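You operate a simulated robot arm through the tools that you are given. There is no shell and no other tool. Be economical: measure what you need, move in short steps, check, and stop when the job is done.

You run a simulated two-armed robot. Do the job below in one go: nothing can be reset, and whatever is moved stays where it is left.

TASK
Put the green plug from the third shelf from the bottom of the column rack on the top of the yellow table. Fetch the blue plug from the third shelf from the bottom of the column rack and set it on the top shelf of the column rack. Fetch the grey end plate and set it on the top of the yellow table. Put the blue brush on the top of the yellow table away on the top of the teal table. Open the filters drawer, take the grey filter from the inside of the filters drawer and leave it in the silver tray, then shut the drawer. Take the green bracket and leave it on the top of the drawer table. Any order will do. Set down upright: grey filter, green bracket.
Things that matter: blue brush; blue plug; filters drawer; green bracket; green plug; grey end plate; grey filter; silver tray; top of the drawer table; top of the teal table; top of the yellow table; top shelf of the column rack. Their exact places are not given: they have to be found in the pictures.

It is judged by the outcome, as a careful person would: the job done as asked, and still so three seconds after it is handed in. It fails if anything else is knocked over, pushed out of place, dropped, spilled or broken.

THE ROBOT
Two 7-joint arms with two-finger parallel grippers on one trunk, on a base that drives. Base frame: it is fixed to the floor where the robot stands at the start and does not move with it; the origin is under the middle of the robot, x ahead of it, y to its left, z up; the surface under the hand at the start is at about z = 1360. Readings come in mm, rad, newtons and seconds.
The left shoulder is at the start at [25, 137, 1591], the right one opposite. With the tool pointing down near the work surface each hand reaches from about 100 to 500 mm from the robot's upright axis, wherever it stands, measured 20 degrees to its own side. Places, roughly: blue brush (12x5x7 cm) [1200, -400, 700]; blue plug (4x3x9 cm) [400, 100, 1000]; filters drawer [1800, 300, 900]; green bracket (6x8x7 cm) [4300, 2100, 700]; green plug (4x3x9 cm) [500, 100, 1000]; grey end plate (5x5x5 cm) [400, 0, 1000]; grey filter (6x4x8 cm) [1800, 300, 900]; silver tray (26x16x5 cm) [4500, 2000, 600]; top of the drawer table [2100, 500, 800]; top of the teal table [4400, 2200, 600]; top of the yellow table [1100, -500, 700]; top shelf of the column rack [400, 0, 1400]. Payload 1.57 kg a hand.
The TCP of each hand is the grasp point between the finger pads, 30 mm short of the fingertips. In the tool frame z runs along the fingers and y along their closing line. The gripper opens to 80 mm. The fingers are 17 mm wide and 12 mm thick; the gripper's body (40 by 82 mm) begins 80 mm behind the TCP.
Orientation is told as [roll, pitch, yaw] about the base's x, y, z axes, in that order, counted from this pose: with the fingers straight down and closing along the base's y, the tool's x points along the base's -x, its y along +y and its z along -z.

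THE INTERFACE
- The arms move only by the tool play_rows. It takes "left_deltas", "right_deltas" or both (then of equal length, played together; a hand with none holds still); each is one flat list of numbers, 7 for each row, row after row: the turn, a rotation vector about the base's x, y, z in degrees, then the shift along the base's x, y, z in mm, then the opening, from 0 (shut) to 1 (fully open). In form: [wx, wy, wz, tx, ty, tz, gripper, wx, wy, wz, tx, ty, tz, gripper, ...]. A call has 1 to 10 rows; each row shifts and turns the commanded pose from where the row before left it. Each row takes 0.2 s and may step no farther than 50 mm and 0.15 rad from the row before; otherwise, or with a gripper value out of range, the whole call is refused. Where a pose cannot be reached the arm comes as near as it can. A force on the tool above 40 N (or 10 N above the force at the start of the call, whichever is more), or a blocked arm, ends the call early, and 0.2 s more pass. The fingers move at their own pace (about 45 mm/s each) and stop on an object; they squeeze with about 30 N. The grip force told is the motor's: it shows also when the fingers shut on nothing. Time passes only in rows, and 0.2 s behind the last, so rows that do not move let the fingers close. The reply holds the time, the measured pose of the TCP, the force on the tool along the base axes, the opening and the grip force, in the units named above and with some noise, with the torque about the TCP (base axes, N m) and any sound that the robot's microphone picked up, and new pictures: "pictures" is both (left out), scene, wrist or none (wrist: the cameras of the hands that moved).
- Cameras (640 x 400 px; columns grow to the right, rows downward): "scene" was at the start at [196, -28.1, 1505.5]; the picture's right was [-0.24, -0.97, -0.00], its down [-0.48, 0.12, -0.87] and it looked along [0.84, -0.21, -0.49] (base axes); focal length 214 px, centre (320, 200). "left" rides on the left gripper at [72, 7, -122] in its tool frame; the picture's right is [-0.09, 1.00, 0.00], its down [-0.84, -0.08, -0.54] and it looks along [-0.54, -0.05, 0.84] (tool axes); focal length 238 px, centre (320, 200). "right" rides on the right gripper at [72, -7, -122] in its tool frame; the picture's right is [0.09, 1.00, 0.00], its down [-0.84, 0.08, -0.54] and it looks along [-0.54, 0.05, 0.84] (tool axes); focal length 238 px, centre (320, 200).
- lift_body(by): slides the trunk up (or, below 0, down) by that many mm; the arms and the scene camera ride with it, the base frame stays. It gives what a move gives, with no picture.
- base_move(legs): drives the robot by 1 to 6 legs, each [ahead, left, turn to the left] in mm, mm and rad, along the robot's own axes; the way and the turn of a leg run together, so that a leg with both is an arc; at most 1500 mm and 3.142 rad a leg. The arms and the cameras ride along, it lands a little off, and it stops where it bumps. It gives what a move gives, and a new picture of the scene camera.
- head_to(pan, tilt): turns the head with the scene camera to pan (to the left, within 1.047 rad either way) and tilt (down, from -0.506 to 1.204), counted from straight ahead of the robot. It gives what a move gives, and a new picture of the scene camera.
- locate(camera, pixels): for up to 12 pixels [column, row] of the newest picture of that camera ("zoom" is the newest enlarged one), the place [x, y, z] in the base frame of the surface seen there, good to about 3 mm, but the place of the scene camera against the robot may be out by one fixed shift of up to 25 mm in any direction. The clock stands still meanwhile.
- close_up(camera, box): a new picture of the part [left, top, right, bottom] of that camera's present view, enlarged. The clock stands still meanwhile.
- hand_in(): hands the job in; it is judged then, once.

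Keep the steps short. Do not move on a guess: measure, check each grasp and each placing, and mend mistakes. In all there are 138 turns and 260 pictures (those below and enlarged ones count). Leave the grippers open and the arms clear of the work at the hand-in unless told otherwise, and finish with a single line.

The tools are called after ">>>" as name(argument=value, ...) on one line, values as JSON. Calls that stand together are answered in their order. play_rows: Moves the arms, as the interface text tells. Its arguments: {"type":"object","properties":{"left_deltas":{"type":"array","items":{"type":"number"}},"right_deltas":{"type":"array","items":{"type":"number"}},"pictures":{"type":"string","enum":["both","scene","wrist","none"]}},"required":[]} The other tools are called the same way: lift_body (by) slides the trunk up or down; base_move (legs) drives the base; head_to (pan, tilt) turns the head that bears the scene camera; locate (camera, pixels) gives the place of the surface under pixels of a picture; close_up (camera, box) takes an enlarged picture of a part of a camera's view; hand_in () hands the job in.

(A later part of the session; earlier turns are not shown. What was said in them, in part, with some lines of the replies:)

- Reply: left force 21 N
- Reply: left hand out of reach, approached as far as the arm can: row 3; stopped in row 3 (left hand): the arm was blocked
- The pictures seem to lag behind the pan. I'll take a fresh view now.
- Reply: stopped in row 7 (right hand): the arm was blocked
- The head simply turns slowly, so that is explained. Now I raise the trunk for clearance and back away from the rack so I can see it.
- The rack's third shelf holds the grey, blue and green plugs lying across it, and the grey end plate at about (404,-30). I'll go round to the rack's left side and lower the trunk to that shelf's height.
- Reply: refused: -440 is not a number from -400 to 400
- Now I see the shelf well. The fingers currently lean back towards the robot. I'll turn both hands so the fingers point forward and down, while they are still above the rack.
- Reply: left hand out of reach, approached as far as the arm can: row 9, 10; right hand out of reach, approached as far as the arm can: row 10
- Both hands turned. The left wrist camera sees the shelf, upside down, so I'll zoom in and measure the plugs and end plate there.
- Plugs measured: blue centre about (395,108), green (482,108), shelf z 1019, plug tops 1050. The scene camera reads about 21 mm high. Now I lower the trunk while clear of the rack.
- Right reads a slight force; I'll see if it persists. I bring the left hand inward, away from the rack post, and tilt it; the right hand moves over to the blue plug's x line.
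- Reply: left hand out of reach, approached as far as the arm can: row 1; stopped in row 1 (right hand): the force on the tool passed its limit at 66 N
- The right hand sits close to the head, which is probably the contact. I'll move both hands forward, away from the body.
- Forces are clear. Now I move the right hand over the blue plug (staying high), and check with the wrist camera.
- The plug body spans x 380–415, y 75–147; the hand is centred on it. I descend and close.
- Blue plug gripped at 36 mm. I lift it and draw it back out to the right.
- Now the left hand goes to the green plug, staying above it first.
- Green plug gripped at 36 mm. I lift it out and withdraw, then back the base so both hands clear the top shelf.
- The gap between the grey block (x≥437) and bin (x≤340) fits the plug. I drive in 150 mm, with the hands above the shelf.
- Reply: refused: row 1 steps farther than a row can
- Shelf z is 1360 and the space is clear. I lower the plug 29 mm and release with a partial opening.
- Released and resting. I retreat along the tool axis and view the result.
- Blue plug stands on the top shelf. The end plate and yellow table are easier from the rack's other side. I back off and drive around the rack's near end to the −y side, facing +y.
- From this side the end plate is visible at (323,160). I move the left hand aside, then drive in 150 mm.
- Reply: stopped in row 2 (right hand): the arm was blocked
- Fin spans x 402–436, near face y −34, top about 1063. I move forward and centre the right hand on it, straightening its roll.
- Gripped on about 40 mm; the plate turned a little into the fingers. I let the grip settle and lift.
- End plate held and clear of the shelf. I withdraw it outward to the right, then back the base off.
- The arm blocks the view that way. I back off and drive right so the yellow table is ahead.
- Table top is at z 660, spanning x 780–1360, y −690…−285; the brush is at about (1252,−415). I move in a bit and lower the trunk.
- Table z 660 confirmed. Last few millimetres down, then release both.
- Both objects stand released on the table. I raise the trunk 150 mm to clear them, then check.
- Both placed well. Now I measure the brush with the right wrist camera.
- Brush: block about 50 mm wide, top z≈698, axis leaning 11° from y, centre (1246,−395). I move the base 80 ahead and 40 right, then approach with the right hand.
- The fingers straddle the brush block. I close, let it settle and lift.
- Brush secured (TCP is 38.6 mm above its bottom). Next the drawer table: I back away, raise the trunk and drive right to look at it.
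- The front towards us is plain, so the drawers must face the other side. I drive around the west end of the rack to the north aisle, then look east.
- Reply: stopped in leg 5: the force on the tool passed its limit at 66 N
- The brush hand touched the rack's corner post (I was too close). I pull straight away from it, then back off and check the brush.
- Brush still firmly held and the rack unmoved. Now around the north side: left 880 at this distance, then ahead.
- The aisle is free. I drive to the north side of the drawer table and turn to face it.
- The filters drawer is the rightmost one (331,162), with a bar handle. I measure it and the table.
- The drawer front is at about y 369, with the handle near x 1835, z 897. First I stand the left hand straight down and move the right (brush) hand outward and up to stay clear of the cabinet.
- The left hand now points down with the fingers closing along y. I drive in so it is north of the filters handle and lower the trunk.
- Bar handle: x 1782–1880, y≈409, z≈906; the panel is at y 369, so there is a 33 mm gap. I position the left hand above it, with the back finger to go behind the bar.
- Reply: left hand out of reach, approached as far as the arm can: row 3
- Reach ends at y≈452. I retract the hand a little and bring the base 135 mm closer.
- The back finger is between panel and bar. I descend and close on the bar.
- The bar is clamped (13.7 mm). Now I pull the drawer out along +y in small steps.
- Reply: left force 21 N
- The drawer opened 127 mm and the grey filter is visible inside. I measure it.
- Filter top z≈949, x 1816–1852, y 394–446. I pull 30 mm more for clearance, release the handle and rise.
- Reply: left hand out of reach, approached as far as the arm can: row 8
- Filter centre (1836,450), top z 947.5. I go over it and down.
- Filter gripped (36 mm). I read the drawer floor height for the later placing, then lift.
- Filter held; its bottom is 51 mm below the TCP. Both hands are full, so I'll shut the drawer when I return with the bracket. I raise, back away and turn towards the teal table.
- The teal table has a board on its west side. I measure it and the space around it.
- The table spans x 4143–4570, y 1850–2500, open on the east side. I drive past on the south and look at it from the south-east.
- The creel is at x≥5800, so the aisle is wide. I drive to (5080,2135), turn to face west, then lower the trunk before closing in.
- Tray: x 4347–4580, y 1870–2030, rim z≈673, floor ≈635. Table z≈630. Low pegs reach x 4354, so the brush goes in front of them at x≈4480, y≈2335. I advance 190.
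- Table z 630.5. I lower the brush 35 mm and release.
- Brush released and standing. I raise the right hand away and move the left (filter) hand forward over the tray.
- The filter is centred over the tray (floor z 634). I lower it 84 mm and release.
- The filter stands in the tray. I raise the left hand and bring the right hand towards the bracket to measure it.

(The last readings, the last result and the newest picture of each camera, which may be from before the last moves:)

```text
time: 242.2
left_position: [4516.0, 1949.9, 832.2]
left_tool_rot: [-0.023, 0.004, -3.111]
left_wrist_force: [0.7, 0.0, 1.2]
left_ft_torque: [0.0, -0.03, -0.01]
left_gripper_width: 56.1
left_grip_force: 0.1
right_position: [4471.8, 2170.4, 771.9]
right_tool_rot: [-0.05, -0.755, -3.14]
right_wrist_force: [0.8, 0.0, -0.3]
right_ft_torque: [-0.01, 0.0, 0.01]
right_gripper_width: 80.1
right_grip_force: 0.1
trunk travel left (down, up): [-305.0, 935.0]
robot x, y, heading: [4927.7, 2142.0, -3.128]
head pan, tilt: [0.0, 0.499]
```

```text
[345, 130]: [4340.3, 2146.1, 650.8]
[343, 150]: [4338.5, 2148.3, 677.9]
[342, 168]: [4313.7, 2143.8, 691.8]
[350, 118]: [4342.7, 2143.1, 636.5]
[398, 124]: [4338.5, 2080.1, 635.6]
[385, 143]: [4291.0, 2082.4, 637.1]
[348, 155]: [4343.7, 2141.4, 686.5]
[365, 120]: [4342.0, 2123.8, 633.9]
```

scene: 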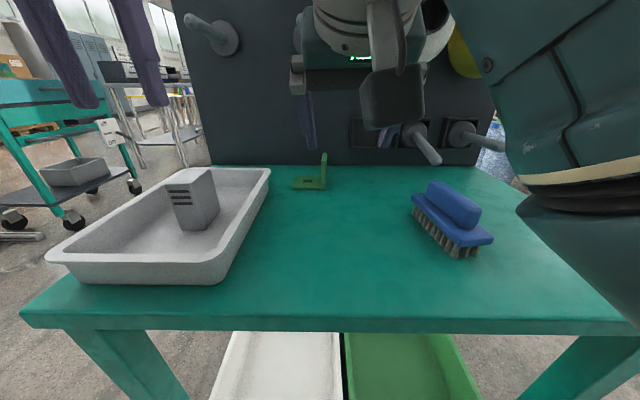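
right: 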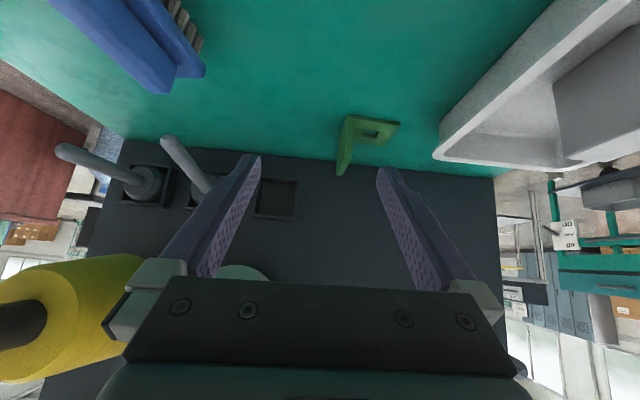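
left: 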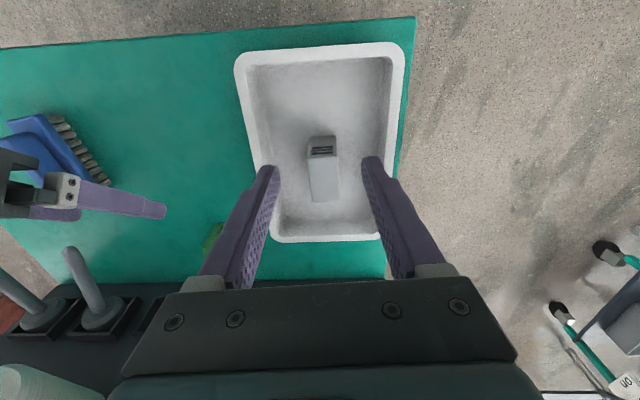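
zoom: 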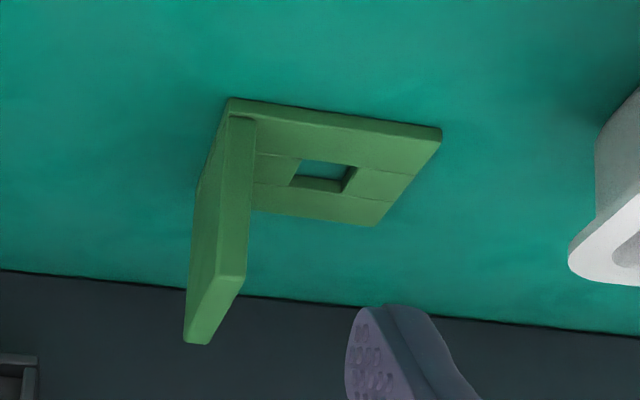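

The bracket's upright plate is 8 mm thick at y≈2145, x 4290–4343, top z≈692. It is beyond reach from here, so I pull the left hand back and drive in 125 mm.

>>> play_rows(left_deltas=[0, 0, 0, 40, 0, 0, 0.7, 0, 0, 0, 40, 0, 0, 0.7], pictures="none")

>>> base_move(legs=[[110, 0, 0]])

>>> play_rows(right_deltas=[0, 0, 0, -10, -12, -30, 1, 0, 0, 0, 0, -12, -20, 1], pictures="wrist")

>>> locate(camera="right", pixels=[[320, 100], [315, 130], [325, 120], [330, 110]])

```text
time: 242.8
left_position: [4602.1, 1952.3, 807.7]
left_tool_rot: [-0.007, 0.088, -3.106]
left_wrist_force: [0.2, -0.5, 0.2]
left_ft_torque: [0.02, 0.01, -0.02]
left_gripper_width: 56.2
left_grip_force: 0.0
right_position: [4471.9, 2171.9, 772.7]
right_tool_rot: [-0.049, -0.754, -3.138]
right_wrist_force: [0.0, -0.3, -0.9]
right_ft_torque: [0.03, -0.01, 0.0]
right_gripper_width: 80.2
right_grip_force: 0.1
trunk travel left (down, up): [-305.0, 935.0]
robot x, y, heading: [4926.8, 2137.3, -3.128]
head pan, tilt: [0.0, 0.499]
```

```text
time: 244.0
left_position: [4489.8, 1948.4, 805.4]
left_tool_rot: [-0.005, 0.083, -3.11]
left_wrist_force: [-0.1, -1.1, -0.1]
left_ft_torque: [0.01, -0.02, 0.01]
left_gripper_width: 56.1
left_grip_force: 0.2
right_position: [4359.9, 2168.6, 771.8]
right_tool_rot: [-0.05, -0.755, -3.138]
right_wrist_force: [0.2, 0.4, -0.7]
right_ft_torque: [0.01, -0.02, 0.01]
right_gripper_width: 79.8
right_grip_force: 0.0
trunk travel left (down, up): [-305.0, 935.0]
robot x, y, heading: [4811.4, 2146.7, -3.127]
head pan, tilt: [0.0, 0.499]
```

scene: 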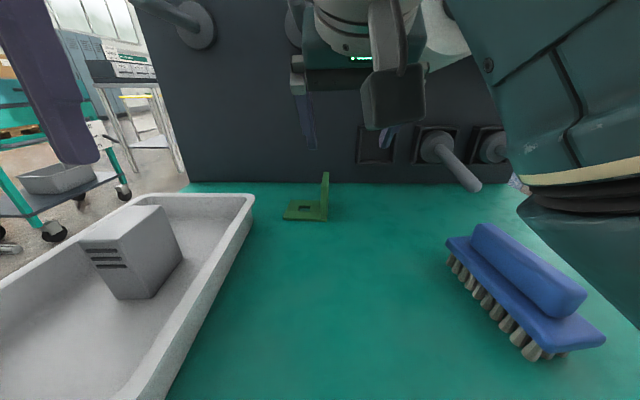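

```text
time: 244.6
left_position: [4490.1, 1949.3, 804.9]
left_tool_rot: [-0.004, 0.087, -3.109]
left_wrist_force: [0.4, -1.1, -0.8]
left_ft_torque: [0.01, 0.03, -0.01]
left_gripper_width: 56.0
left_grip_force: 0.0
right_position: [4349.3, 2153.1, 721.3]
right_tool_rot: [-0.058, -0.755, 3.142]
right_wrist_force: [0.5, 0.5, 0.2]
right_ft_torque: [-0.02, 0.02, -0.03]
right_gripper_width: 80.1
right_grip_force: 0.1
trunk travel left (down, up): [-305.0, 935.0]
robot x, y, heading: [4814.9, 2142.3, -3.129]
head pan, tilt: [0.0, 0.499]
```

right: 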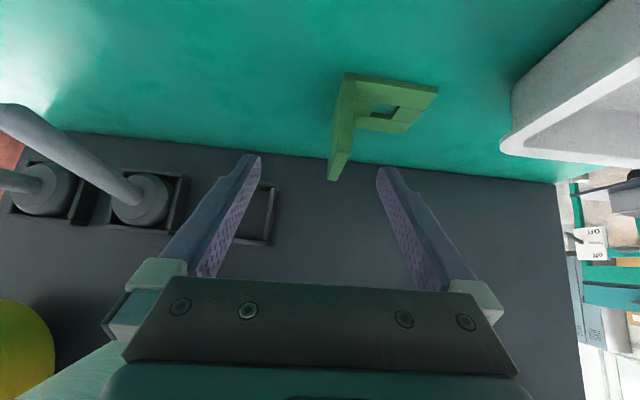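

```text
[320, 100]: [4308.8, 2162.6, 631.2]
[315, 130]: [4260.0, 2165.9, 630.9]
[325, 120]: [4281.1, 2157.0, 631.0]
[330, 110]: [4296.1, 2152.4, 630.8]
```

>>> play_rows(right_deltas=[0, 0, 0, -10, -8, -22, 1, 0, 0, 0, -9, 0, -22, 1], pictures="wrist")

>>> close_up(camera="right", box=[240, 60, 440, 220])

>>> locate(camera="right", pixels=[[328, 150], [330, 165], [325, 185], [380, 110], [342, 120]])

```text
time: 245.2
left_position: [4491.2, 1949.1, 804.5]
left_tool_rot: [-0.005, 0.085, -3.111]
left_wrist_force: [-0.5, -0.6, -0.9]
left_ft_torque: [0.0, 0.01, 0.02]
left_gripper_width: 55.6
left_grip_force: 0.0
right_position: [4329.1, 2144.7, 679.3]
right_tool_rot: [-0.059, -0.761, -3.141]
right_wrist_force: [-0.7, -0.5, -0.2]
right_ft_torque: [0.0, 0.0, 0.0]
right_gripper_width: 80.1
right_grip_force: 0.0
trunk travel left (down, up): [-305.0, 935.0]
robot x, y, heading: [4816.0, 2143.0, -3.131]
head pan, tilt: [0.0, 0.499]
```

right: 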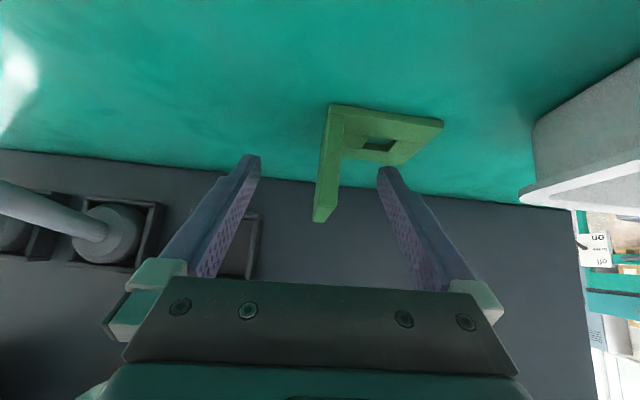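

```text
2.50 times, centred on (340, 140) of right
```

zoom: 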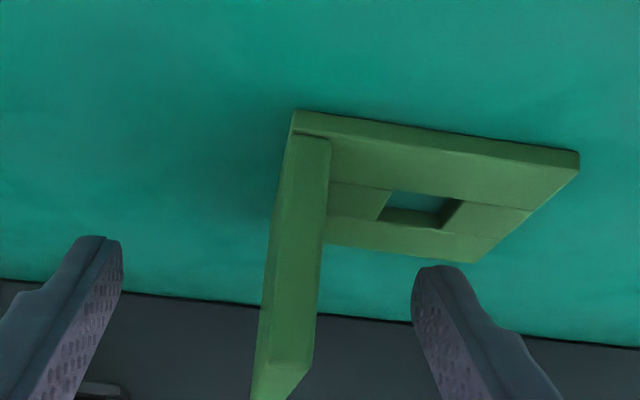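

```text
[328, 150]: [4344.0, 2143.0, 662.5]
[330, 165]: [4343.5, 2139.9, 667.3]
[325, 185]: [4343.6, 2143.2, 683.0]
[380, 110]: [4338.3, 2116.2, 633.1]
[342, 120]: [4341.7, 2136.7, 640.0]
```

The fingers straddle the plate. I close.

>>> play_rows(right_deltas=[0, 0, 0, 0, -1, -1, 0.5, 0, 0, 0, 0, 0, 0, 0.2, 0, 0, 0, 0, 0, 0, 0, 0, 0, 0, 0, 0, 0, 0, 0, 0, 0, 0, 0, 0, 0], pictures="wrist")

```text
time: 246.4
left_position: [4491.0, 1947.8, 804.8]
left_tool_rot: [-0.007, 0.086, -3.109]
left_wrist_force: [0.2, 0.1, 0.0]
left_ft_torque: [0.02, 0.03, 0.01]
left_gripper_width: 56.0
left_grip_force: 0.1
right_position: [4327.3, 2147.2, 676.2]
right_tool_rot: [-0.064, -0.758, 3.139]
right_wrist_force: [3.5, -1.8, 6.8]
right_ft_torque: [-0.54, -0.15, 0.15]
right_gripper_width: 10.3
right_grip_force: 19.9
trunk travel left (down, up): [-305.0, 935.0]
robot x, y, heading: [4817.4, 2143.5, -3.129]
head pan, tilt: [0.0, 0.499]
```

right: 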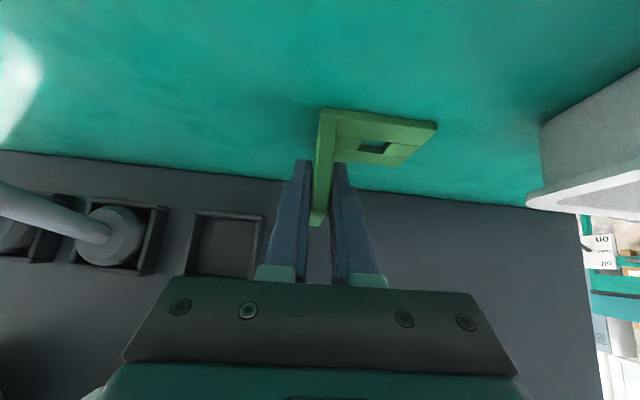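

Bracket gripped (10 mm plate, TCP 45.7 mm above table). I lift it a little, check, and back away.

>>> play_rows(right_deltas=[0, 0, 0, 0, 0, 0, 0, 0, 0, 0, 0, 0, 20, 0, 0, 0, 0, 0, 0, 30, 0, 0, 0, 0, 15, 0, 20, 0], pictures="both")

```text
time: 247.6
left_position: [4491.7, 1949.5, 803.4]
left_tool_rot: [-0.005, 0.086, -3.111]
left_wrist_force: [-0.4, 0.2, 0.0]
left_ft_torque: [0.03, 0.0, 0.01]
left_gripper_width: 55.8
left_grip_force: 0.0
right_position: [4336.4, 2174.9, 732.7]
right_tool_rot: [-0.14, -0.746, -3.135]
right_wrist_force: [0.1, -0.4, -1.4]
right_ft_torque: [0.0, -0.06, 0.0]
right_gripper_width: 9.5
right_grip_force: 28.1
trunk travel left (down, up): [-305.0, 935.0]
robot x, y, heading: [4813.8, 2141.9, -3.133]
head pan, tilt: [0.0, 0.499]
stopped in row 4 (right hand): the arm was blocked; the commanded pose is now the measured one
```

scene: 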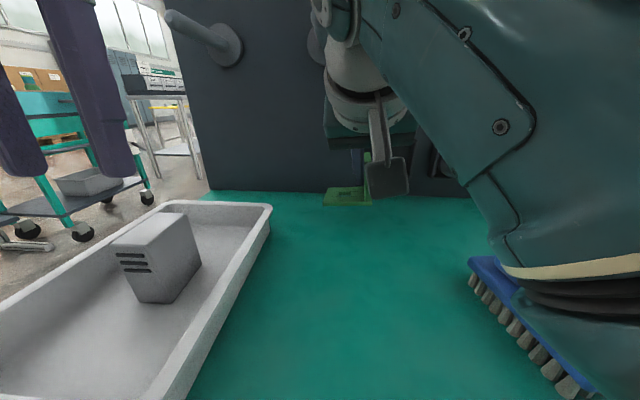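
right: 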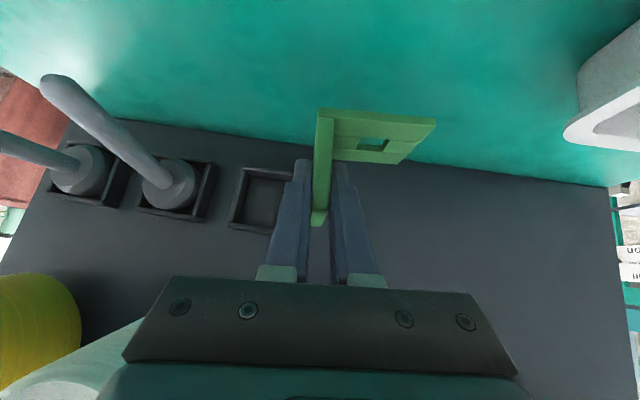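

The arm was blocked. I look closely at where the forearm is near the brush before moving.

>>> close_up(camera="scene", box=[400, 180, 640, 400])

>>> close_up(camera="left", box=[0, 0, 640, 400])

>>> locate(camera="scene", pixels=[[480, 270], [540, 340], [500, 240], [530, 220], [560, 275], [600, 300], [480, 130], [420, 60]])

```text
1.82 times, centred on (520, 290) of scene
```

zoom: 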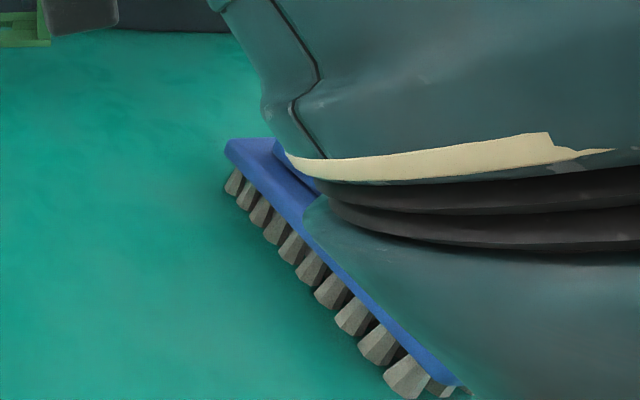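

```text
1.00 times, centred on (320, 200) of left (not enlarged: the box is as wide or as high as the picture)
```

zoom: 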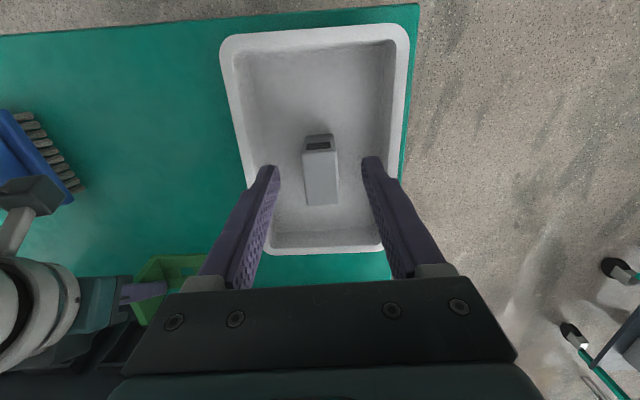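

```text
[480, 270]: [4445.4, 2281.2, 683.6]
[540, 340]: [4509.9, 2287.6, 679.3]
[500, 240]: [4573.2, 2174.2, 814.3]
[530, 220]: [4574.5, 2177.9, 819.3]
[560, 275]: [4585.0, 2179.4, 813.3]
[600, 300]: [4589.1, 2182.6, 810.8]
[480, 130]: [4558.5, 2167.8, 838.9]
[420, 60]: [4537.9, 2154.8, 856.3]
```

Nothing seems to press the brush; the arm likely reached a joint or body limit. I back the base straight out slowly and check.

>>> base_move(legs=[[-120, 0, 0]])

>>> close_up(camera="left", box=[0, 0, 640, 400])

```text
time: 248.9
left_position: [4607.3, 1950.3, 805.0]
left_tool_rot: [-0.003, 0.088, -3.11]
left_wrist_force: [0.3, -0.9, -0.1]
left_ft_torque: [-0.04, 0.02, -0.01]
left_gripper_width: 56.4
left_grip_force: 0.2
right_position: [4453.2, 2176.7, 734.8]
right_tool_rot: [-0.142, -0.751, -3.135]
right_wrist_force: [0.2, -0.1, -2.1]
right_ft_torque: [0.03, 0.02, -0.02]
right_gripper_width: 9.5
right_grip_force: 27.7
trunk travel left (down, up): [-305.0, 935.0]
robot x, y, heading: [4930.5, 2140.8, -3.128]
head pan, tilt: [0.0, 0.499]
```

scene: 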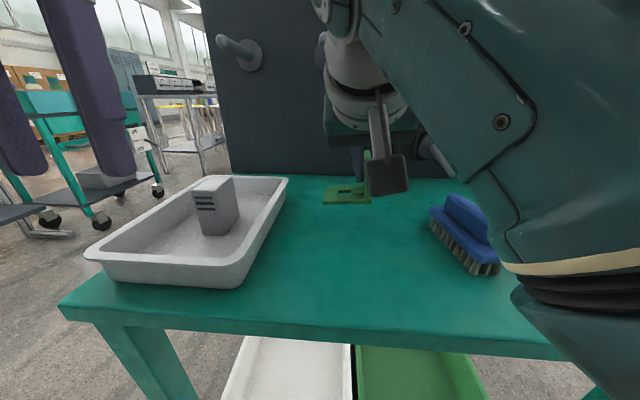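

```text
1.00 times, centred on (320, 200) of left (not enlarged: the box is as wide or as high as the picture)
```

zoom: 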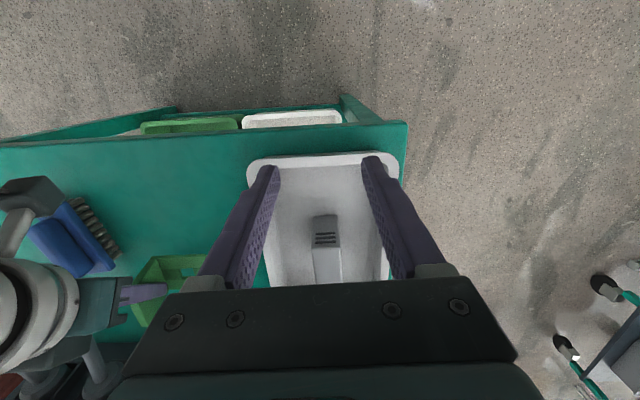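

The brush, filter and tray are undisturbed. I back out fully, raise the trunk, and drive back to the drawer table's north side.

>>> base_move(legs=[[-250, 0, 0]])

>>> lift_body(by=370)

>>> base_move(legs=[[0, 850, 0], [1500, 0, 0], [1500, 0, 0], [350, 0, 0], [0, 0, 1.56]])

>>> head_to(pan=0, tilt=0.6)

```text
time: 250.7
left_position: [4856.5, 1954.5, 804.6]
left_tool_rot: [-0.006, 0.089, -3.116]
left_wrist_force: [0.4, -0.4, -0.5]
left_ft_torque: [0.03, 0.01, 0.01]
left_gripper_width: 55.7
left_grip_force: 0.0
right_position: [4702.0, 2184.2, 734.1]
right_tool_rot: [-0.146, -0.748, -3.139]
right_wrist_force: [-0.9, 0.2, -1.6]
right_ft_torque: [0.01, -0.01, 0.0]
right_gripper_width: 9.4
right_grip_force: 28.2
trunk travel left (down, up): [-305.0, 935.0]
robot x, y, heading: [5180.6, 2145.0, -3.133]
head pan, tilt: [0.0, 0.499]
```

scene: 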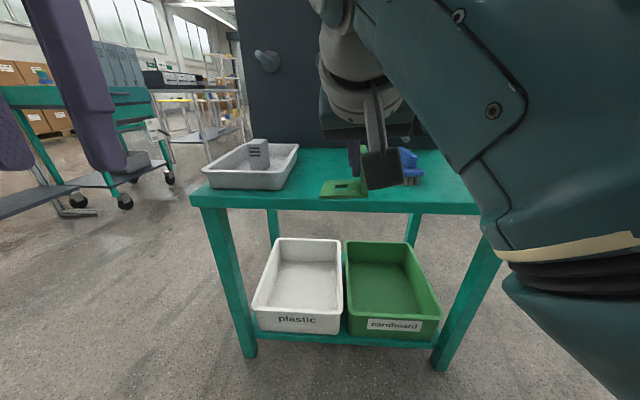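

```text
time: 254.3
left_position: [4855.0, 1955.8, 1173.0]
left_tool_rot: [-0.004, 0.087, -3.115]
left_wrist_force: [0.3, -0.1, 0.7]
left_ft_torque: [0.01, -0.03, 0.0]
left_gripper_width: 56.0
left_grip_force: 0.0
right_position: [4702.5, 2184.6, 1104.2]
right_tool_rot: [-0.146, -0.75, -3.139]
right_wrist_force: [-0.5, 0.2, -1.0]
right_ft_torque: [0.01, 0.0, -0.01]
right_gripper_width: 9.7
right_grip_force: 28.0
trunk travel left (down, up): [-675.0, 565.0]
robot x, y, heading: [5180.6, 2142.9, -3.132]
head pan, tilt: [0.0, 0.499]
```

```text
time: 278.4
left_position: [2062.3, 873.6, 1174.3]
left_tool_rot: [-0.003, 0.087, -1.533]
left_wrist_force: [0.4, 0.0, -0.5]
left_ft_torque: [0.01, 0.04, -0.01]
left_gripper_width: 55.5
left_grip_force: 0.0
right_position: [1835.8, 716.4, 1104.6]
right_tool_rot: [-0.147, -0.75, -1.555]
right_wrist_force: [1.0, -0.1, -1.9]
right_ft_torque: [0.03, -0.02, 0.01]
right_gripper_width: 9.5
right_grip_force: 28.2
trunk travel left (down, up): [-675.0, 565.0]
robot x, y, heading: [1867.3, 1194.5, -1.553]
head pan, tilt: [0.0, 0.499]
```

scene: 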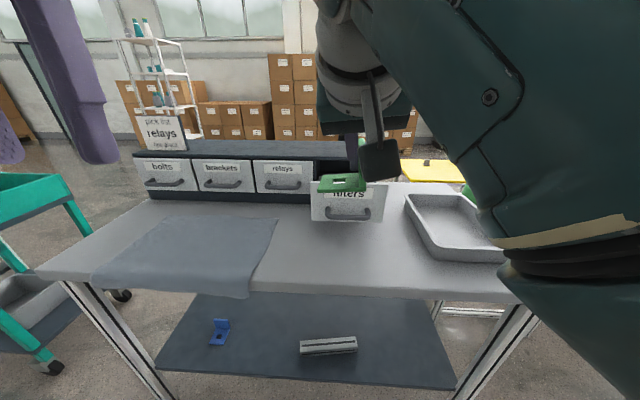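

```text
time: 279.1
left_position: [2064.1, 873.9, 1174.0]
left_tool_rot: [-0.003, 0.087, -1.533]
left_wrist_force: [0.2, -0.8, -0.5]
left_ft_torque: [0.01, 0.02, 0.0]
left_gripper_width: 56.0
left_grip_force: 0.0
right_position: [1836.0, 716.7, 1102.9]
right_tool_rot: [-0.149, -0.747, -1.555]
right_wrist_force: [-0.4, -0.6, -0.9]
right_ft_torque: [0.06, -0.02, -0.01]
right_gripper_width: 9.5
right_grip_force: 27.5
trunk travel left (down, up): [-675.0, 565.0]
robot x, y, heading: [1867.7, 1197.3, -1.545]
head pan, tilt: [0.0, 0.6]
```

scene: 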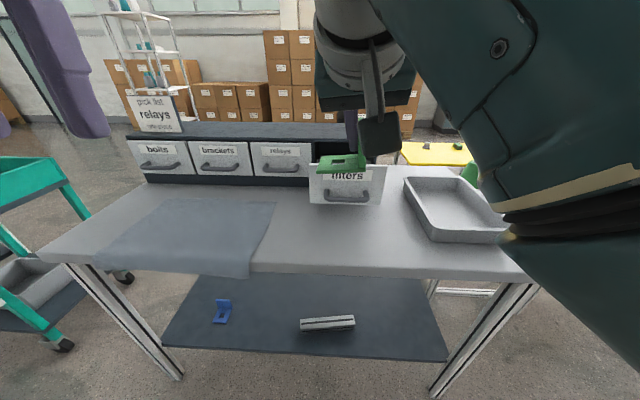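

The drawer is still open as left. I'll set the bracket first at about (1940,600), clear of the drawer and cloth: lower the trunk, straighten the wrist's roll, then drive over.

>>> lift_body(by=-190)

>>> base_move(legs=[[110, 108, 0]])

>>> play_rows(right_deltas=[0, -1.7, 1.6, 0, 0, 0, 0, 0, -1.8, 1.6, 0, 0, 0, 0], pictures="both")

>>> locate(camera="right", pixels=[[250, 60], [420, 60], [320, 60], [320, 125], [430, 125], [335, 215]])

```text
time: 281.2
left_position: [2062.8, 872.4, 984.0]
left_tool_rot: [-0.002, 0.088, -1.533]
left_wrist_force: [-0.7, -0.2, 0.5]
left_ft_torque: [0.0, -0.01, 0.01]
left_gripper_width: 56.1
left_grip_force: 0.0
right_position: [1834.6, 715.0, 913.7]
right_tool_rot: [-0.15, -0.748, -1.555]
right_wrist_force: [0.5, 0.2, -1.4]
right_ft_torque: [0.03, 0.0, 0.01]
right_gripper_width: 10.0
right_grip_force: 27.9
trunk travel left (down, up): [-485.0, 755.0]
robot x, y, heading: [1868.0, 1196.3, -1.549]
head pan, tilt: [0.0, 0.6]
```

```text
time: 282.6
left_position: [2174.4, 763.9, 984.8]
left_tool_rot: [-0.002, 0.089, -1.532]
left_wrist_force: [-0.4, 0.4, 0.6]
left_ft_torque: [0.04, 0.01, 0.03]
left_gripper_width: 55.8
left_grip_force: 0.0
right_position: [1946.6, 606.8, 913.8]
right_tool_rot: [-0.148, -0.749, -1.555]
right_wrist_force: [-0.8, -0.9, -0.9]
right_ft_torque: [0.02, 0.0, 0.03]
right_gripper_width: 9.3
right_grip_force: 28.5
trunk travel left (down, up): [-485.0, 755.0]
robot x, y, heading: [1979.6, 1085.2, -1.55]
head pan, tilt: [0.0, 0.6]
```

scene: 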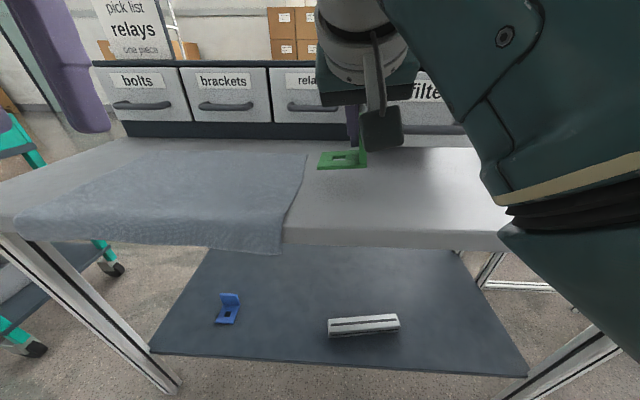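

```text
time: 283.2
left_position: [2174.0, 764.4, 984.1]
left_tool_rot: [-0.004, 0.087, -1.531]
left_wrist_force: [-0.6, 0.5, -0.1]
left_ft_torque: [-0.02, 0.01, 0.04]
left_gripper_width: 56.1
left_grip_force: 0.1
right_position: [1946.7, 607.1, 913.2]
right_tool_rot: [-0.064, -0.749, -1.555]
right_wrist_force: [0.4, -0.1, -1.6]
right_ft_torque: [0.03, 0.0, -0.01]
right_gripper_width: 9.4
right_grip_force: 27.5
trunk travel left (down, up): [-485.0, 755.0]
robot x, y, heading: [1980.6, 1085.3, -1.551]
head pan, tilt: [0.0, 0.6]
```

scene: 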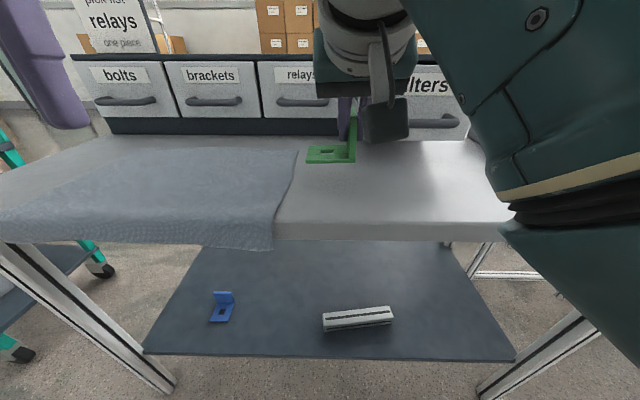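
right: 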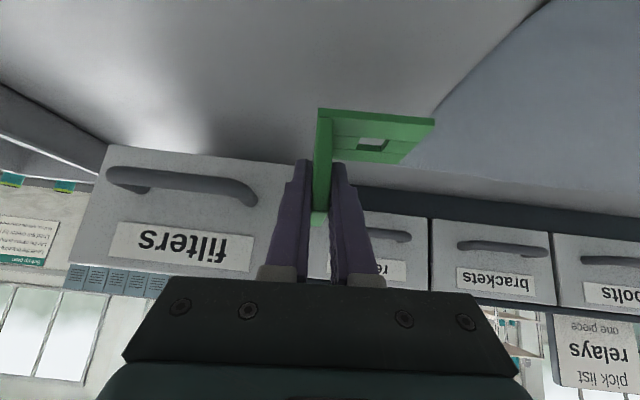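

```text
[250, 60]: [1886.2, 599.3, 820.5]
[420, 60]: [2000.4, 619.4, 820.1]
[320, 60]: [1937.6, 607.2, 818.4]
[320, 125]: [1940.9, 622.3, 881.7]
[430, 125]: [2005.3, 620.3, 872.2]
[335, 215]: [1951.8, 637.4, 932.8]
```

The bracket's base is level at z≈867–872, table z 819.5. I lower 48 mm and release.

>>> play_rows(right_deltas=[0, 0, 0, -8, 0, -25, 0, 0, 0, 0, 0, 0, -19, 0, 0, 0, 0, 0, 0, -3, 0, 0, 0, 0, 0, 0, 0, 0], pictures="both")

```text
time: 284.2
left_position: [2172.4, 764.6, 984.6]
left_tool_rot: [-0.006, 0.087, -1.535]
left_wrist_force: [-0.2, 0.3, -0.4]
left_ft_torque: [-0.04, 0.02, 0.0]
left_gripper_width: 56.0
left_grip_force: 0.1
right_position: [1937.6, 606.4, 867.8]
right_tool_rot: [-0.064, -0.754, -1.556]
right_wrist_force: [-1.7, 5.7, 13.3]
right_ft_torque: [-0.41, -0.81, 0.26]
right_gripper_width: 9.7
right_grip_force: 27.9
trunk travel left (down, up): [-485.0, 755.0]
robot x, y, heading: [1976.9, 1084.9, -1.551]
head pan, tilt: [0.0, 0.6]
```

scene: 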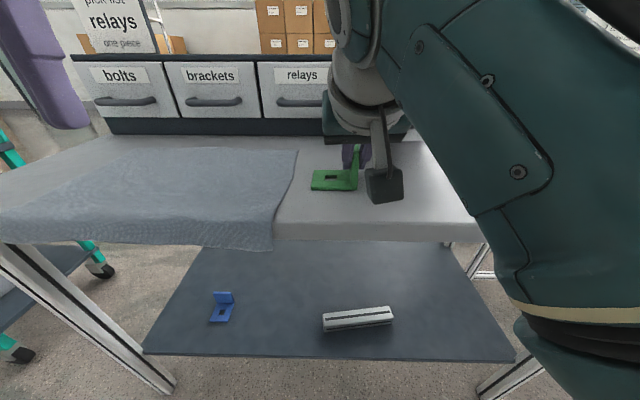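
right: 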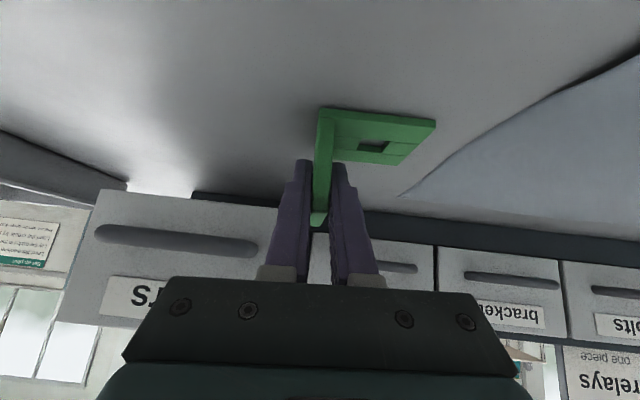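

Contact with the table felt (13 N up). I open and retreat straight along the tool axis.

>>> play_rows(right_deltas=[0, 0, 0, 0, 0, 1, 0.5, 0, 0, 0, 0, 0, 0, 0.8, 0, 0, 0, 0, 0, 0, 0.8], pictures="wrist")

>>> base_move(legs=[[-120, 0, 0]])

```text
time: 285.0
left_position: [2171.9, 765.5, 983.9]
left_tool_rot: [-0.003, 0.088, -1.533]
left_wrist_force: [-0.3, -0.3, -0.3]
left_ft_torque: [-0.01, 0.03, 0.0]
left_gripper_width: 55.9
left_grip_force: 0.0
right_position: [1937.7, 606.9, 867.5]
right_tool_rot: [-0.065, -0.75, -1.556]
right_wrist_force: [0.7, 0.6, 0.3]
right_ft_torque: [-0.03, -0.01, 0.01]
right_gripper_width: 63.8
right_grip_force: 0.0
trunk travel left (down, up): [-485.0, 755.0]
robot x, y, heading: [1979.3, 1086.4, -1.546]
head pan, tilt: [0.0, 0.6]
```

right: 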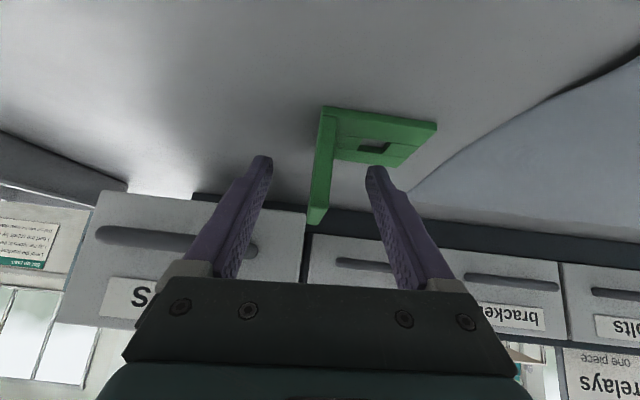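

```text
time: 286.2
left_position: [2169.4, 883.4, 984.5]
left_tool_rot: [-0.003, 0.088, -1.534]
left_wrist_force: [0.2, 1.5, -0.2]
left_ft_torque: [-0.01, 0.0, 0.04]
left_gripper_width: 56.0
left_grip_force: 0.1
right_position: [1935.0, 725.9, 867.6]
right_tool_rot: [-0.065, -0.748, -1.556]
right_wrist_force: [-0.6, 0.0, -0.9]
right_ft_torque: [0.0, -0.02, 0.0]
right_gripper_width: 64.1
right_grip_force: 0.1
trunk travel left (down, up): [-485.0, 755.0]
robot x, y, heading: [1979.5, 1205.8, -1.549]
head pan, tilt: [0.0, 0.6]
```

scene: 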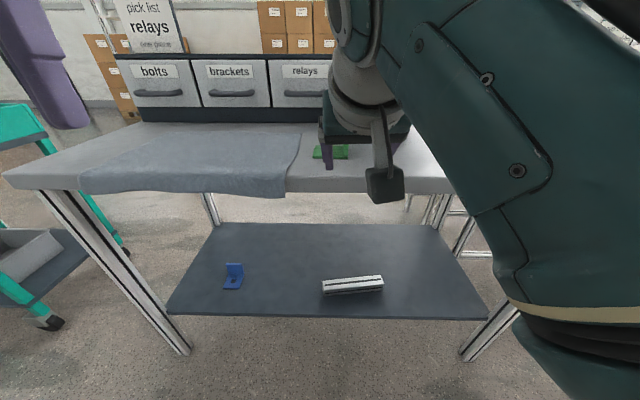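

The bracket stands free. Now to shut the drawer with the left hand. I raise the trunk 90, move the right hand outward and pull the left hand back, then reposition.

>>> lift_body(by=90)

>>> play_rows(right_deltas=[0, 0, 0, -25, 0, 10, 0.8, 0, 0, 0, -25, 0, 10, 0.8, 0, 0, 0, -25, 0, 10, 0.8, 0, 0, 0, -25, 0, 10, 0.8], left_deltas=[0, 0, 0, 0, 15, 0, 0, 0, 0, 0, 0, 15, 0, 0, 0, 0, 0, 0, 15, 0, 0, 0, 0, 0, 0, 15, 0, 0], pictures="scene")

```text
time: 287.5
left_position: [2170.1, 883.0, 1072.4]
left_tool_rot: [-0.004, 0.087, -1.534]
left_wrist_force: [1.1, -1.0, 0.1]
left_ft_torque: [-0.02, -0.02, 0.01]
left_gripper_width: 56.0
left_grip_force: 0.0
right_position: [1934.9, 725.3, 957.9]
right_tool_rot: [-0.066, -0.751, -1.555]
right_wrist_force: [0.4, -0.5, -0.1]
right_ft_torque: [-0.01, -0.03, 0.01]
right_gripper_width: 64.0
right_grip_force: 0.1
trunk travel left (down, up): [-575.0, 665.0]
robot x, y, heading: [1977.0, 1200.3, -1.552]
head pan, tilt: [0.0, 0.6]
```

```text
time: 288.7
left_position: [2179.9, 957.9, 1047.5]
left_tool_rot: [0.068, 0.208, -1.511]
left_wrist_force: [0.6, -0.3, 1.0]
left_ft_torque: [0.01, -0.02, 0.02]
left_gripper_width: 0.0
left_grip_force: 20.9
right_position: [1835.2, 726.3, 998.0]
right_tool_rot: [-0.066, -0.747, -1.558]
right_wrist_force: [-0.7, 0.0, -0.7]
right_ft_torque: [-0.01, -0.01, -0.02]
right_gripper_width: 64.0
right_grip_force: 0.0
trunk travel left (down, up): [-575.0, 665.0]
robot x, y, heading: [1975.5, 1202.0, -1.55]
head pan, tilt: [0.0, 0.6]
stopped in row 4 (left hand): the arm was blocked; the commanded pose is now the measured one
```

scene: 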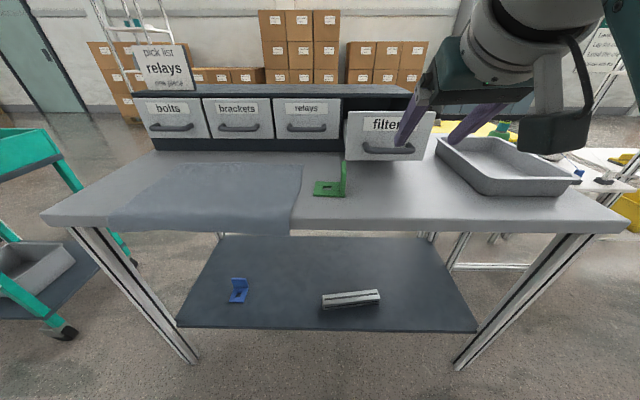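

The bracket is upright and free. Now I drive right 345, then ahead 350 so the left hand is in front of the drawer's handle.

>>> base_move(legs=[[0, -345, 0], [340, 0, 0]])

>>> play_rows(left_deltas=[0, 0, 0, 0, 0, -10, 0], pictures="both")

```text
time: 292.8
left_position: [1843.6, 607.4, 1047.1]
left_tool_rot: [0.066, 0.206, -1.504]
left_wrist_force: [0.2, -0.1, -0.2]
left_ft_torque: [0.02, -0.03, -0.02]
left_gripper_width: 0.0
left_grip_force: 20.5
right_position: [1501.9, 375.3, 996.9]
right_tool_rot: [-0.065, -0.749, -1.549]
right_wrist_force: [-0.4, -0.6, -0.2]
right_ft_torque: [0.01, 0.03, -0.01]
right_gripper_width: 63.8
right_grip_force: 0.0
trunk travel left (down, up): [-575.0, 665.0]
robot x, y, heading: [1639.5, 856.7, -1.548]
head pan, tilt: [0.0, 0.6]
```

scene: 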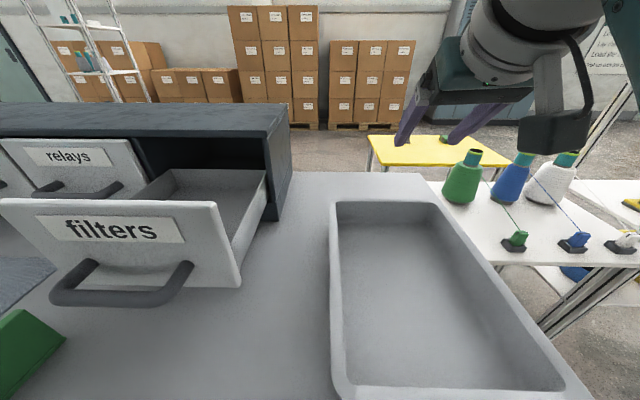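

```text
time: 293.1
left_position: [1843.0, 606.3, 1038.4]
left_tool_rot: [0.067, 0.205, -1.505]
left_wrist_force: [0.4, 0.0, -0.1]
left_ft_torque: [0.03, -0.02, 0.02]
left_gripper_width: 0.1
left_grip_force: 21.5
right_position: [1502.1, 375.9, 998.3]
right_tool_rot: [-0.066, -0.75, -1.549]
right_wrist_force: [0.8, 0.6, -0.8]
right_ft_torque: [0.05, 0.01, -0.01]
right_gripper_width: 64.0
right_grip_force: 0.1
trunk travel left (down, up): [-575.0, 665.0]
robot x, y, heading: [1640.4, 855.7, -1.548]
head pan, tilt: [0.0, 0.6]
```

scene: 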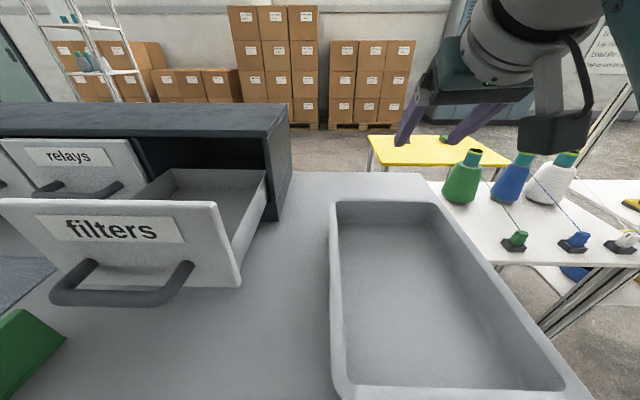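
left: 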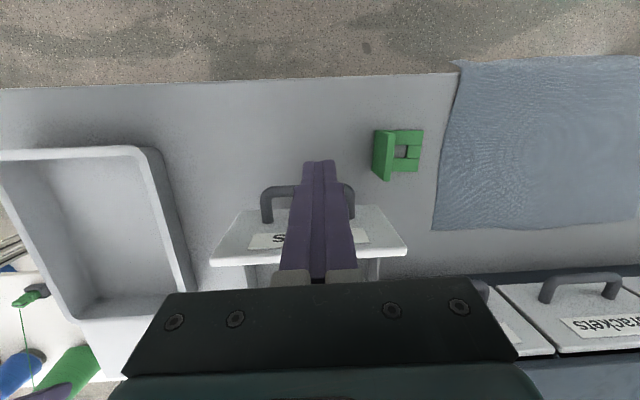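

>>> locate(camera="left", pixels=[[266, 205], [280, 188], [350, 195], [375, 150], [388, 180]])

>>> play_rows(left_deltas=[0, 0, 0, -3, 5, -40, 0, 0, 0, 0, 0, 5, -45, 0, 0, 0, 0, 0, 0, -45, 0], pictures="both")

```text
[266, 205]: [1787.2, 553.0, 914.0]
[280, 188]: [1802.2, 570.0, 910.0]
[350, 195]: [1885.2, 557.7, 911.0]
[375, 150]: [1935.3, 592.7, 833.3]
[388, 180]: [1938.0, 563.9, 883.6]
```

```text
time: 293.9
left_position: [1840.2, 617.6, 907.2]
left_tool_rot: [0.065, 0.205, -1.504]
left_wrist_force: [0.2, -0.7, 0.2]
left_ft_torque: [-0.02, -0.02, -0.02]
left_gripper_width: 0.0
left_grip_force: 21.5
right_position: [1502.5, 375.2, 998.3]
right_tool_rot: [-0.067, -0.748, -1.551]
right_wrist_force: [-0.6, -0.6, -0.7]
right_ft_torque: [-0.01, 0.02, -0.02]
right_gripper_width: 63.9
right_grip_force: 0.1
trunk travel left (down, up): [-575.0, 665.0]
robot x, y, heading: [1638.6, 853.3, -1.544]
head pan, tilt: [0.0, 0.6]
```

scene: 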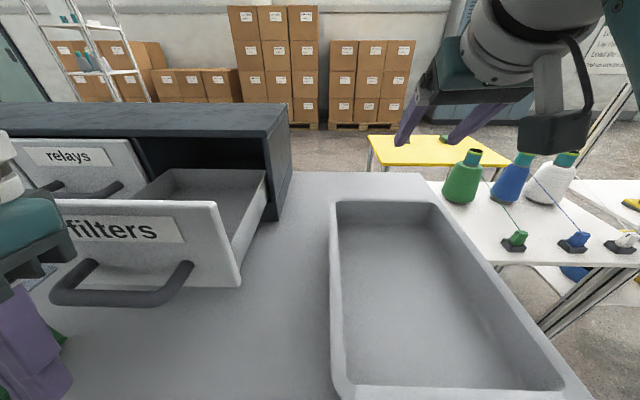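
left: 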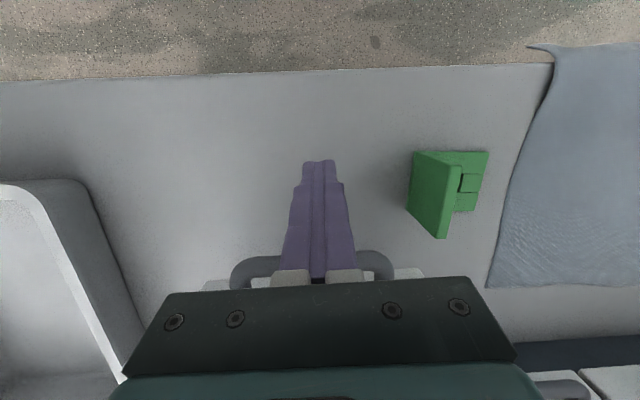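

In front of the bar with closed fingers at bar height. I push along −y in steps.

>>> play_rows(left_deltas=[-2, 0, 0, 0, -18, 0, 0, -2, 0, 0, 0, -15, 0, 0, -2, 0, 0, 0, -15, 0, 0, -2, 0, 0, 0, -15, 0, 0, -2, 0, 0, 0, -15, 0, 0, 0, 0, 0, 0, -15, 0, 0, 0, 0, 0, 0, -15, 0, 0, 0, 0, 0, 0, -15, 0, 0, 0, 0, 0, 0, -15, 0, 0], pictures="both")

```text
time: 295.9
left_position: [1841.3, 478.4, 906.9]
left_tool_rot: [0.053, 0.03, -1.506]
left_wrist_force: [0.1, 0.6, -0.1]
left_ft_torque: [-0.01, -0.01, 0.02]
left_gripper_width: 0.0
left_grip_force: 21.2
right_position: [1500.7, 375.2, 997.4]
right_tool_rot: [-0.067, -0.75, -1.549]
right_wrist_force: [-0.1, 0.1, -0.1]
right_ft_torque: [0.01, 0.02, -0.01]
right_gripper_width: 63.8
right_grip_force: 0.1
trunk travel left (down, up): [-575.0, 665.0]
robot x, y, heading: [1645.2, 853.9, -1.548]
head pan, tilt: [0.0, 0.6]
```

scene: 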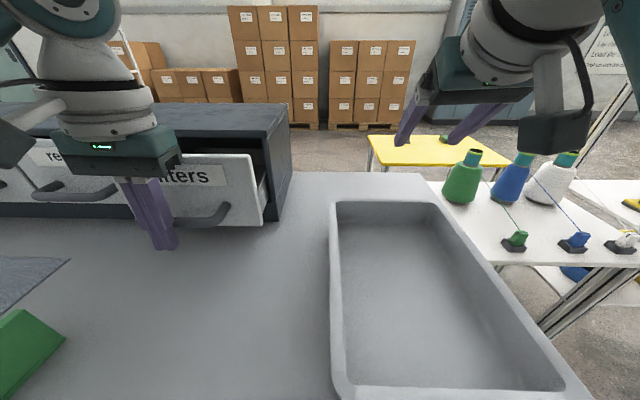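
left: 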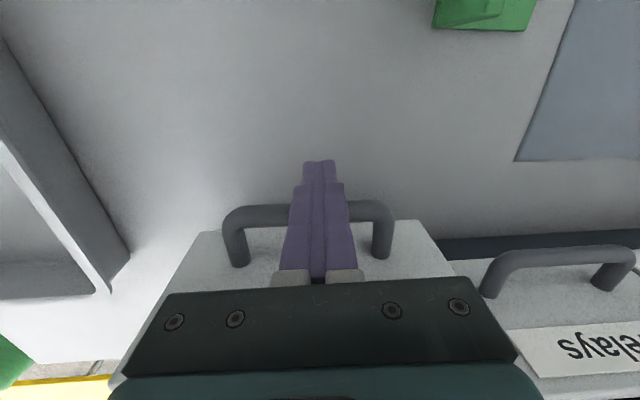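

The drawer moves smoothly. I push the remaining ~50 mm in smaller steps until it stops.

>>> play_rows(left_deltas=[0, 0, 0, 0, -15, 0, 0, 0, 0, 0, 0, -15, 0, 0, 0, 0, 0, 0, -10, 0, 0, 0, 0, 0, 0, -6, 0, 0, 0, 0, 0, 0, -5, 0, 0, 0, 0, 0, 0, -4, 0, 0, 0, 0, 0, 0, -4, 0, 0], pictures="both")

>>> locate(camera="left", pixels=[[270, 210], [375, 210], [560, 255], [540, 310], [235, 290], [420, 260]])

```text
time: 297.6
left_position: [1842.0, 423.2, 906.8]
left_tool_rot: [0.056, 0.039, -1.506]
left_wrist_force: [0.2, 10.9, 3.8]
left_ft_torque: [-0.07, -0.02, -0.04]
left_gripper_width: 0.1
left_grip_force: 21.4
right_position: [1502.8, 377.9, 996.9]
right_tool_rot: [-0.063, -0.747, -1.55]
right_wrist_force: [-0.2, 0.7, -0.1]
right_ft_torque: [0.02, -0.02, -0.02]
right_gripper_width: 64.1
right_grip_force: 0.1
trunk travel left (down, up): [-575.0, 665.0]
robot x, y, heading: [1642.2, 856.1, -1.548]
head pan, tilt: [0.0, 0.6]
```

scene: 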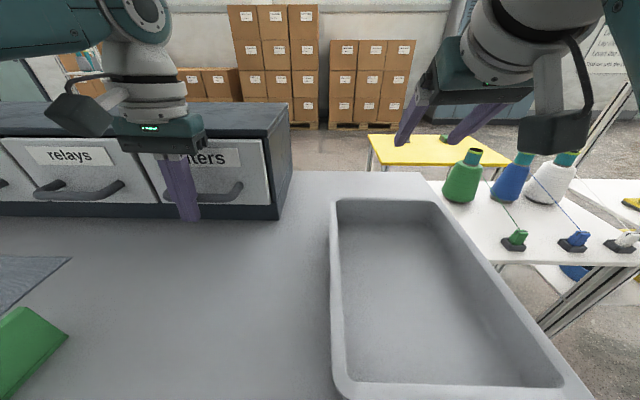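
left: 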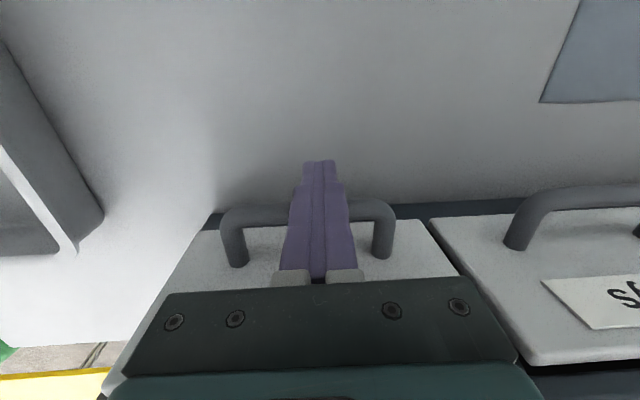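

```text
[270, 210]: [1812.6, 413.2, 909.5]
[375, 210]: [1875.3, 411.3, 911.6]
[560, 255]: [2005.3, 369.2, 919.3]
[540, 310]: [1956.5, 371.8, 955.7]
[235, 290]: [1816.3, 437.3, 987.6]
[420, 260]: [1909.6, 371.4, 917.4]
```

The panel is flush (y≈370 like its neighbour), with the handle at its original place. One tiny extra push, then I retreat and open the left hand.

>>> play_rows(left_deltas=[0, 0, 0, 0, -3, 0, 0, 0, 0, 0, 0, 20, 0, 0, 0, 0, 0, 0, 30, 0, 0, 0, 0, 0, 0, 20, 30, 0, 0, 0, 0, 0, 0, 45, 0, 0, 0, 0, 0, 0, 45, 0.7], pictures="scene")

>>> base_move(legs=[[-450, 0, 0], [0, 200, 0]])

>>> play_rows(left_deltas=[0, 0, 0, 0, 0, 0, 0.8], right_deltas=[0, 0, 0, 0, 0, 0, 1], pictures="scene")

```text
time: 298.9
left_position: [1843.5, 487.9, 1028.2]
left_tool_rot: [0.054, 0.032, -1.505]
left_wrist_force: [-1.2, 0.1, -0.4]
left_ft_torque: [0.02, 0.04, 0.0]
left_gripper_width: 31.7
left_grip_force: 0.1
right_position: [1501.5, 375.5, 998.0]
right_tool_rot: [-0.065, -0.748, -1.551]
right_wrist_force: [0.3, 0.3, -0.5]
right_ft_torque: [0.0, 0.0, 0.01]
right_gripper_width: 64.0
right_grip_force: 0.0
trunk travel left (down, up): [-575.0, 665.0]
robot x, y, heading: [1640.6, 853.7, -1.546]
head pan, tilt: [0.0, 0.6]
```

scene: 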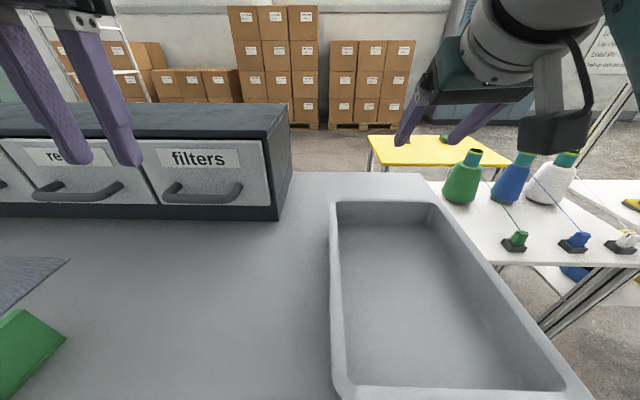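

```text
time: 302.9
left_position: [2029.1, 941.0, 1028.5]
left_tool_rot: [0.055, 0.032, -1.516]
left_wrist_force: [0.7, 0.3, -0.5]
left_ft_torque: [0.0, 0.0, -0.02]
left_gripper_width: 56.0
left_grip_force: 0.1
right_position: [1687.5, 832.9, 997.8]
right_tool_rot: [-0.066, -0.748, -1.564]
right_wrist_force: [0.4, 0.5, 0.5]
right_ft_torque: [-0.01, -0.04, -0.01]
right_gripper_width: 63.9
right_grip_force: 0.0
trunk travel left (down, up): [-575.0, 665.0]
robot x, y, heading: [1832.8, 1312.3, -1.56]
head pan, tilt: [0.0, 0.6]
```

scene: 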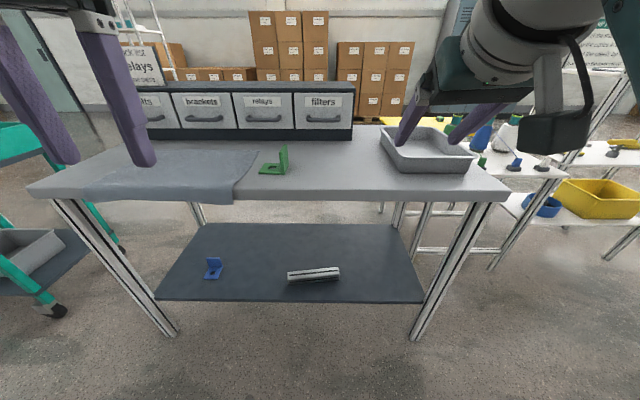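

```text
time: 303.3
left_position: [2029.5, 941.3, 1028.0]
left_tool_rot: [0.055, 0.033, -1.517]
left_wrist_force: [0.2, -0.5, 0.0]
left_ft_torque: [-0.01, -0.01, 0.02]
left_gripper_width: 64.2
left_grip_force: 0.1
right_position: [1687.7, 832.0, 997.3]
right_tool_rot: [-0.066, -0.747, -1.56]
right_wrist_force: [-0.6, 0.0, -1.0]
right_ft_torque: [0.0, -0.01, -0.01]
right_gripper_width: 80.0
right_grip_force: 0.1
trunk travel left (down, up): [-575.0, 665.0]
robot x, y, heading: [1831.6, 1311.1, -1.551]
head pan, tilt: [0.0, 0.6]
```

scene: 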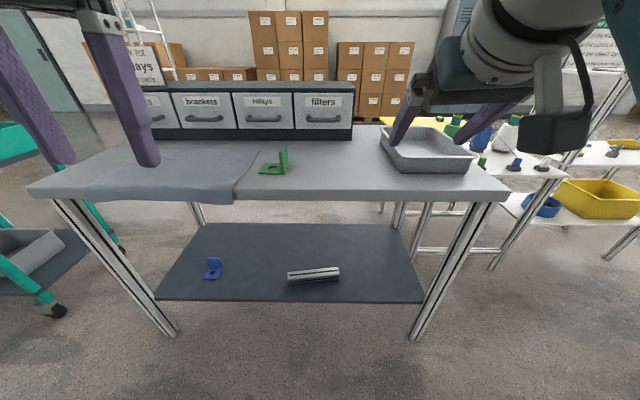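

The drawer is shut, the bracket stands upright on the drawer table, and both hands are open and clear. All six jobs were checked as I placed them, so I hand in.

>>> hand_in()

```text
The job is handed in.
```

All six jobs are done and handed in, with the drawer shut and the filter and bracket upright; while driving, the right hand holding the brush bumped a rack post, but the brush stayed in the grip and the rack did not move.
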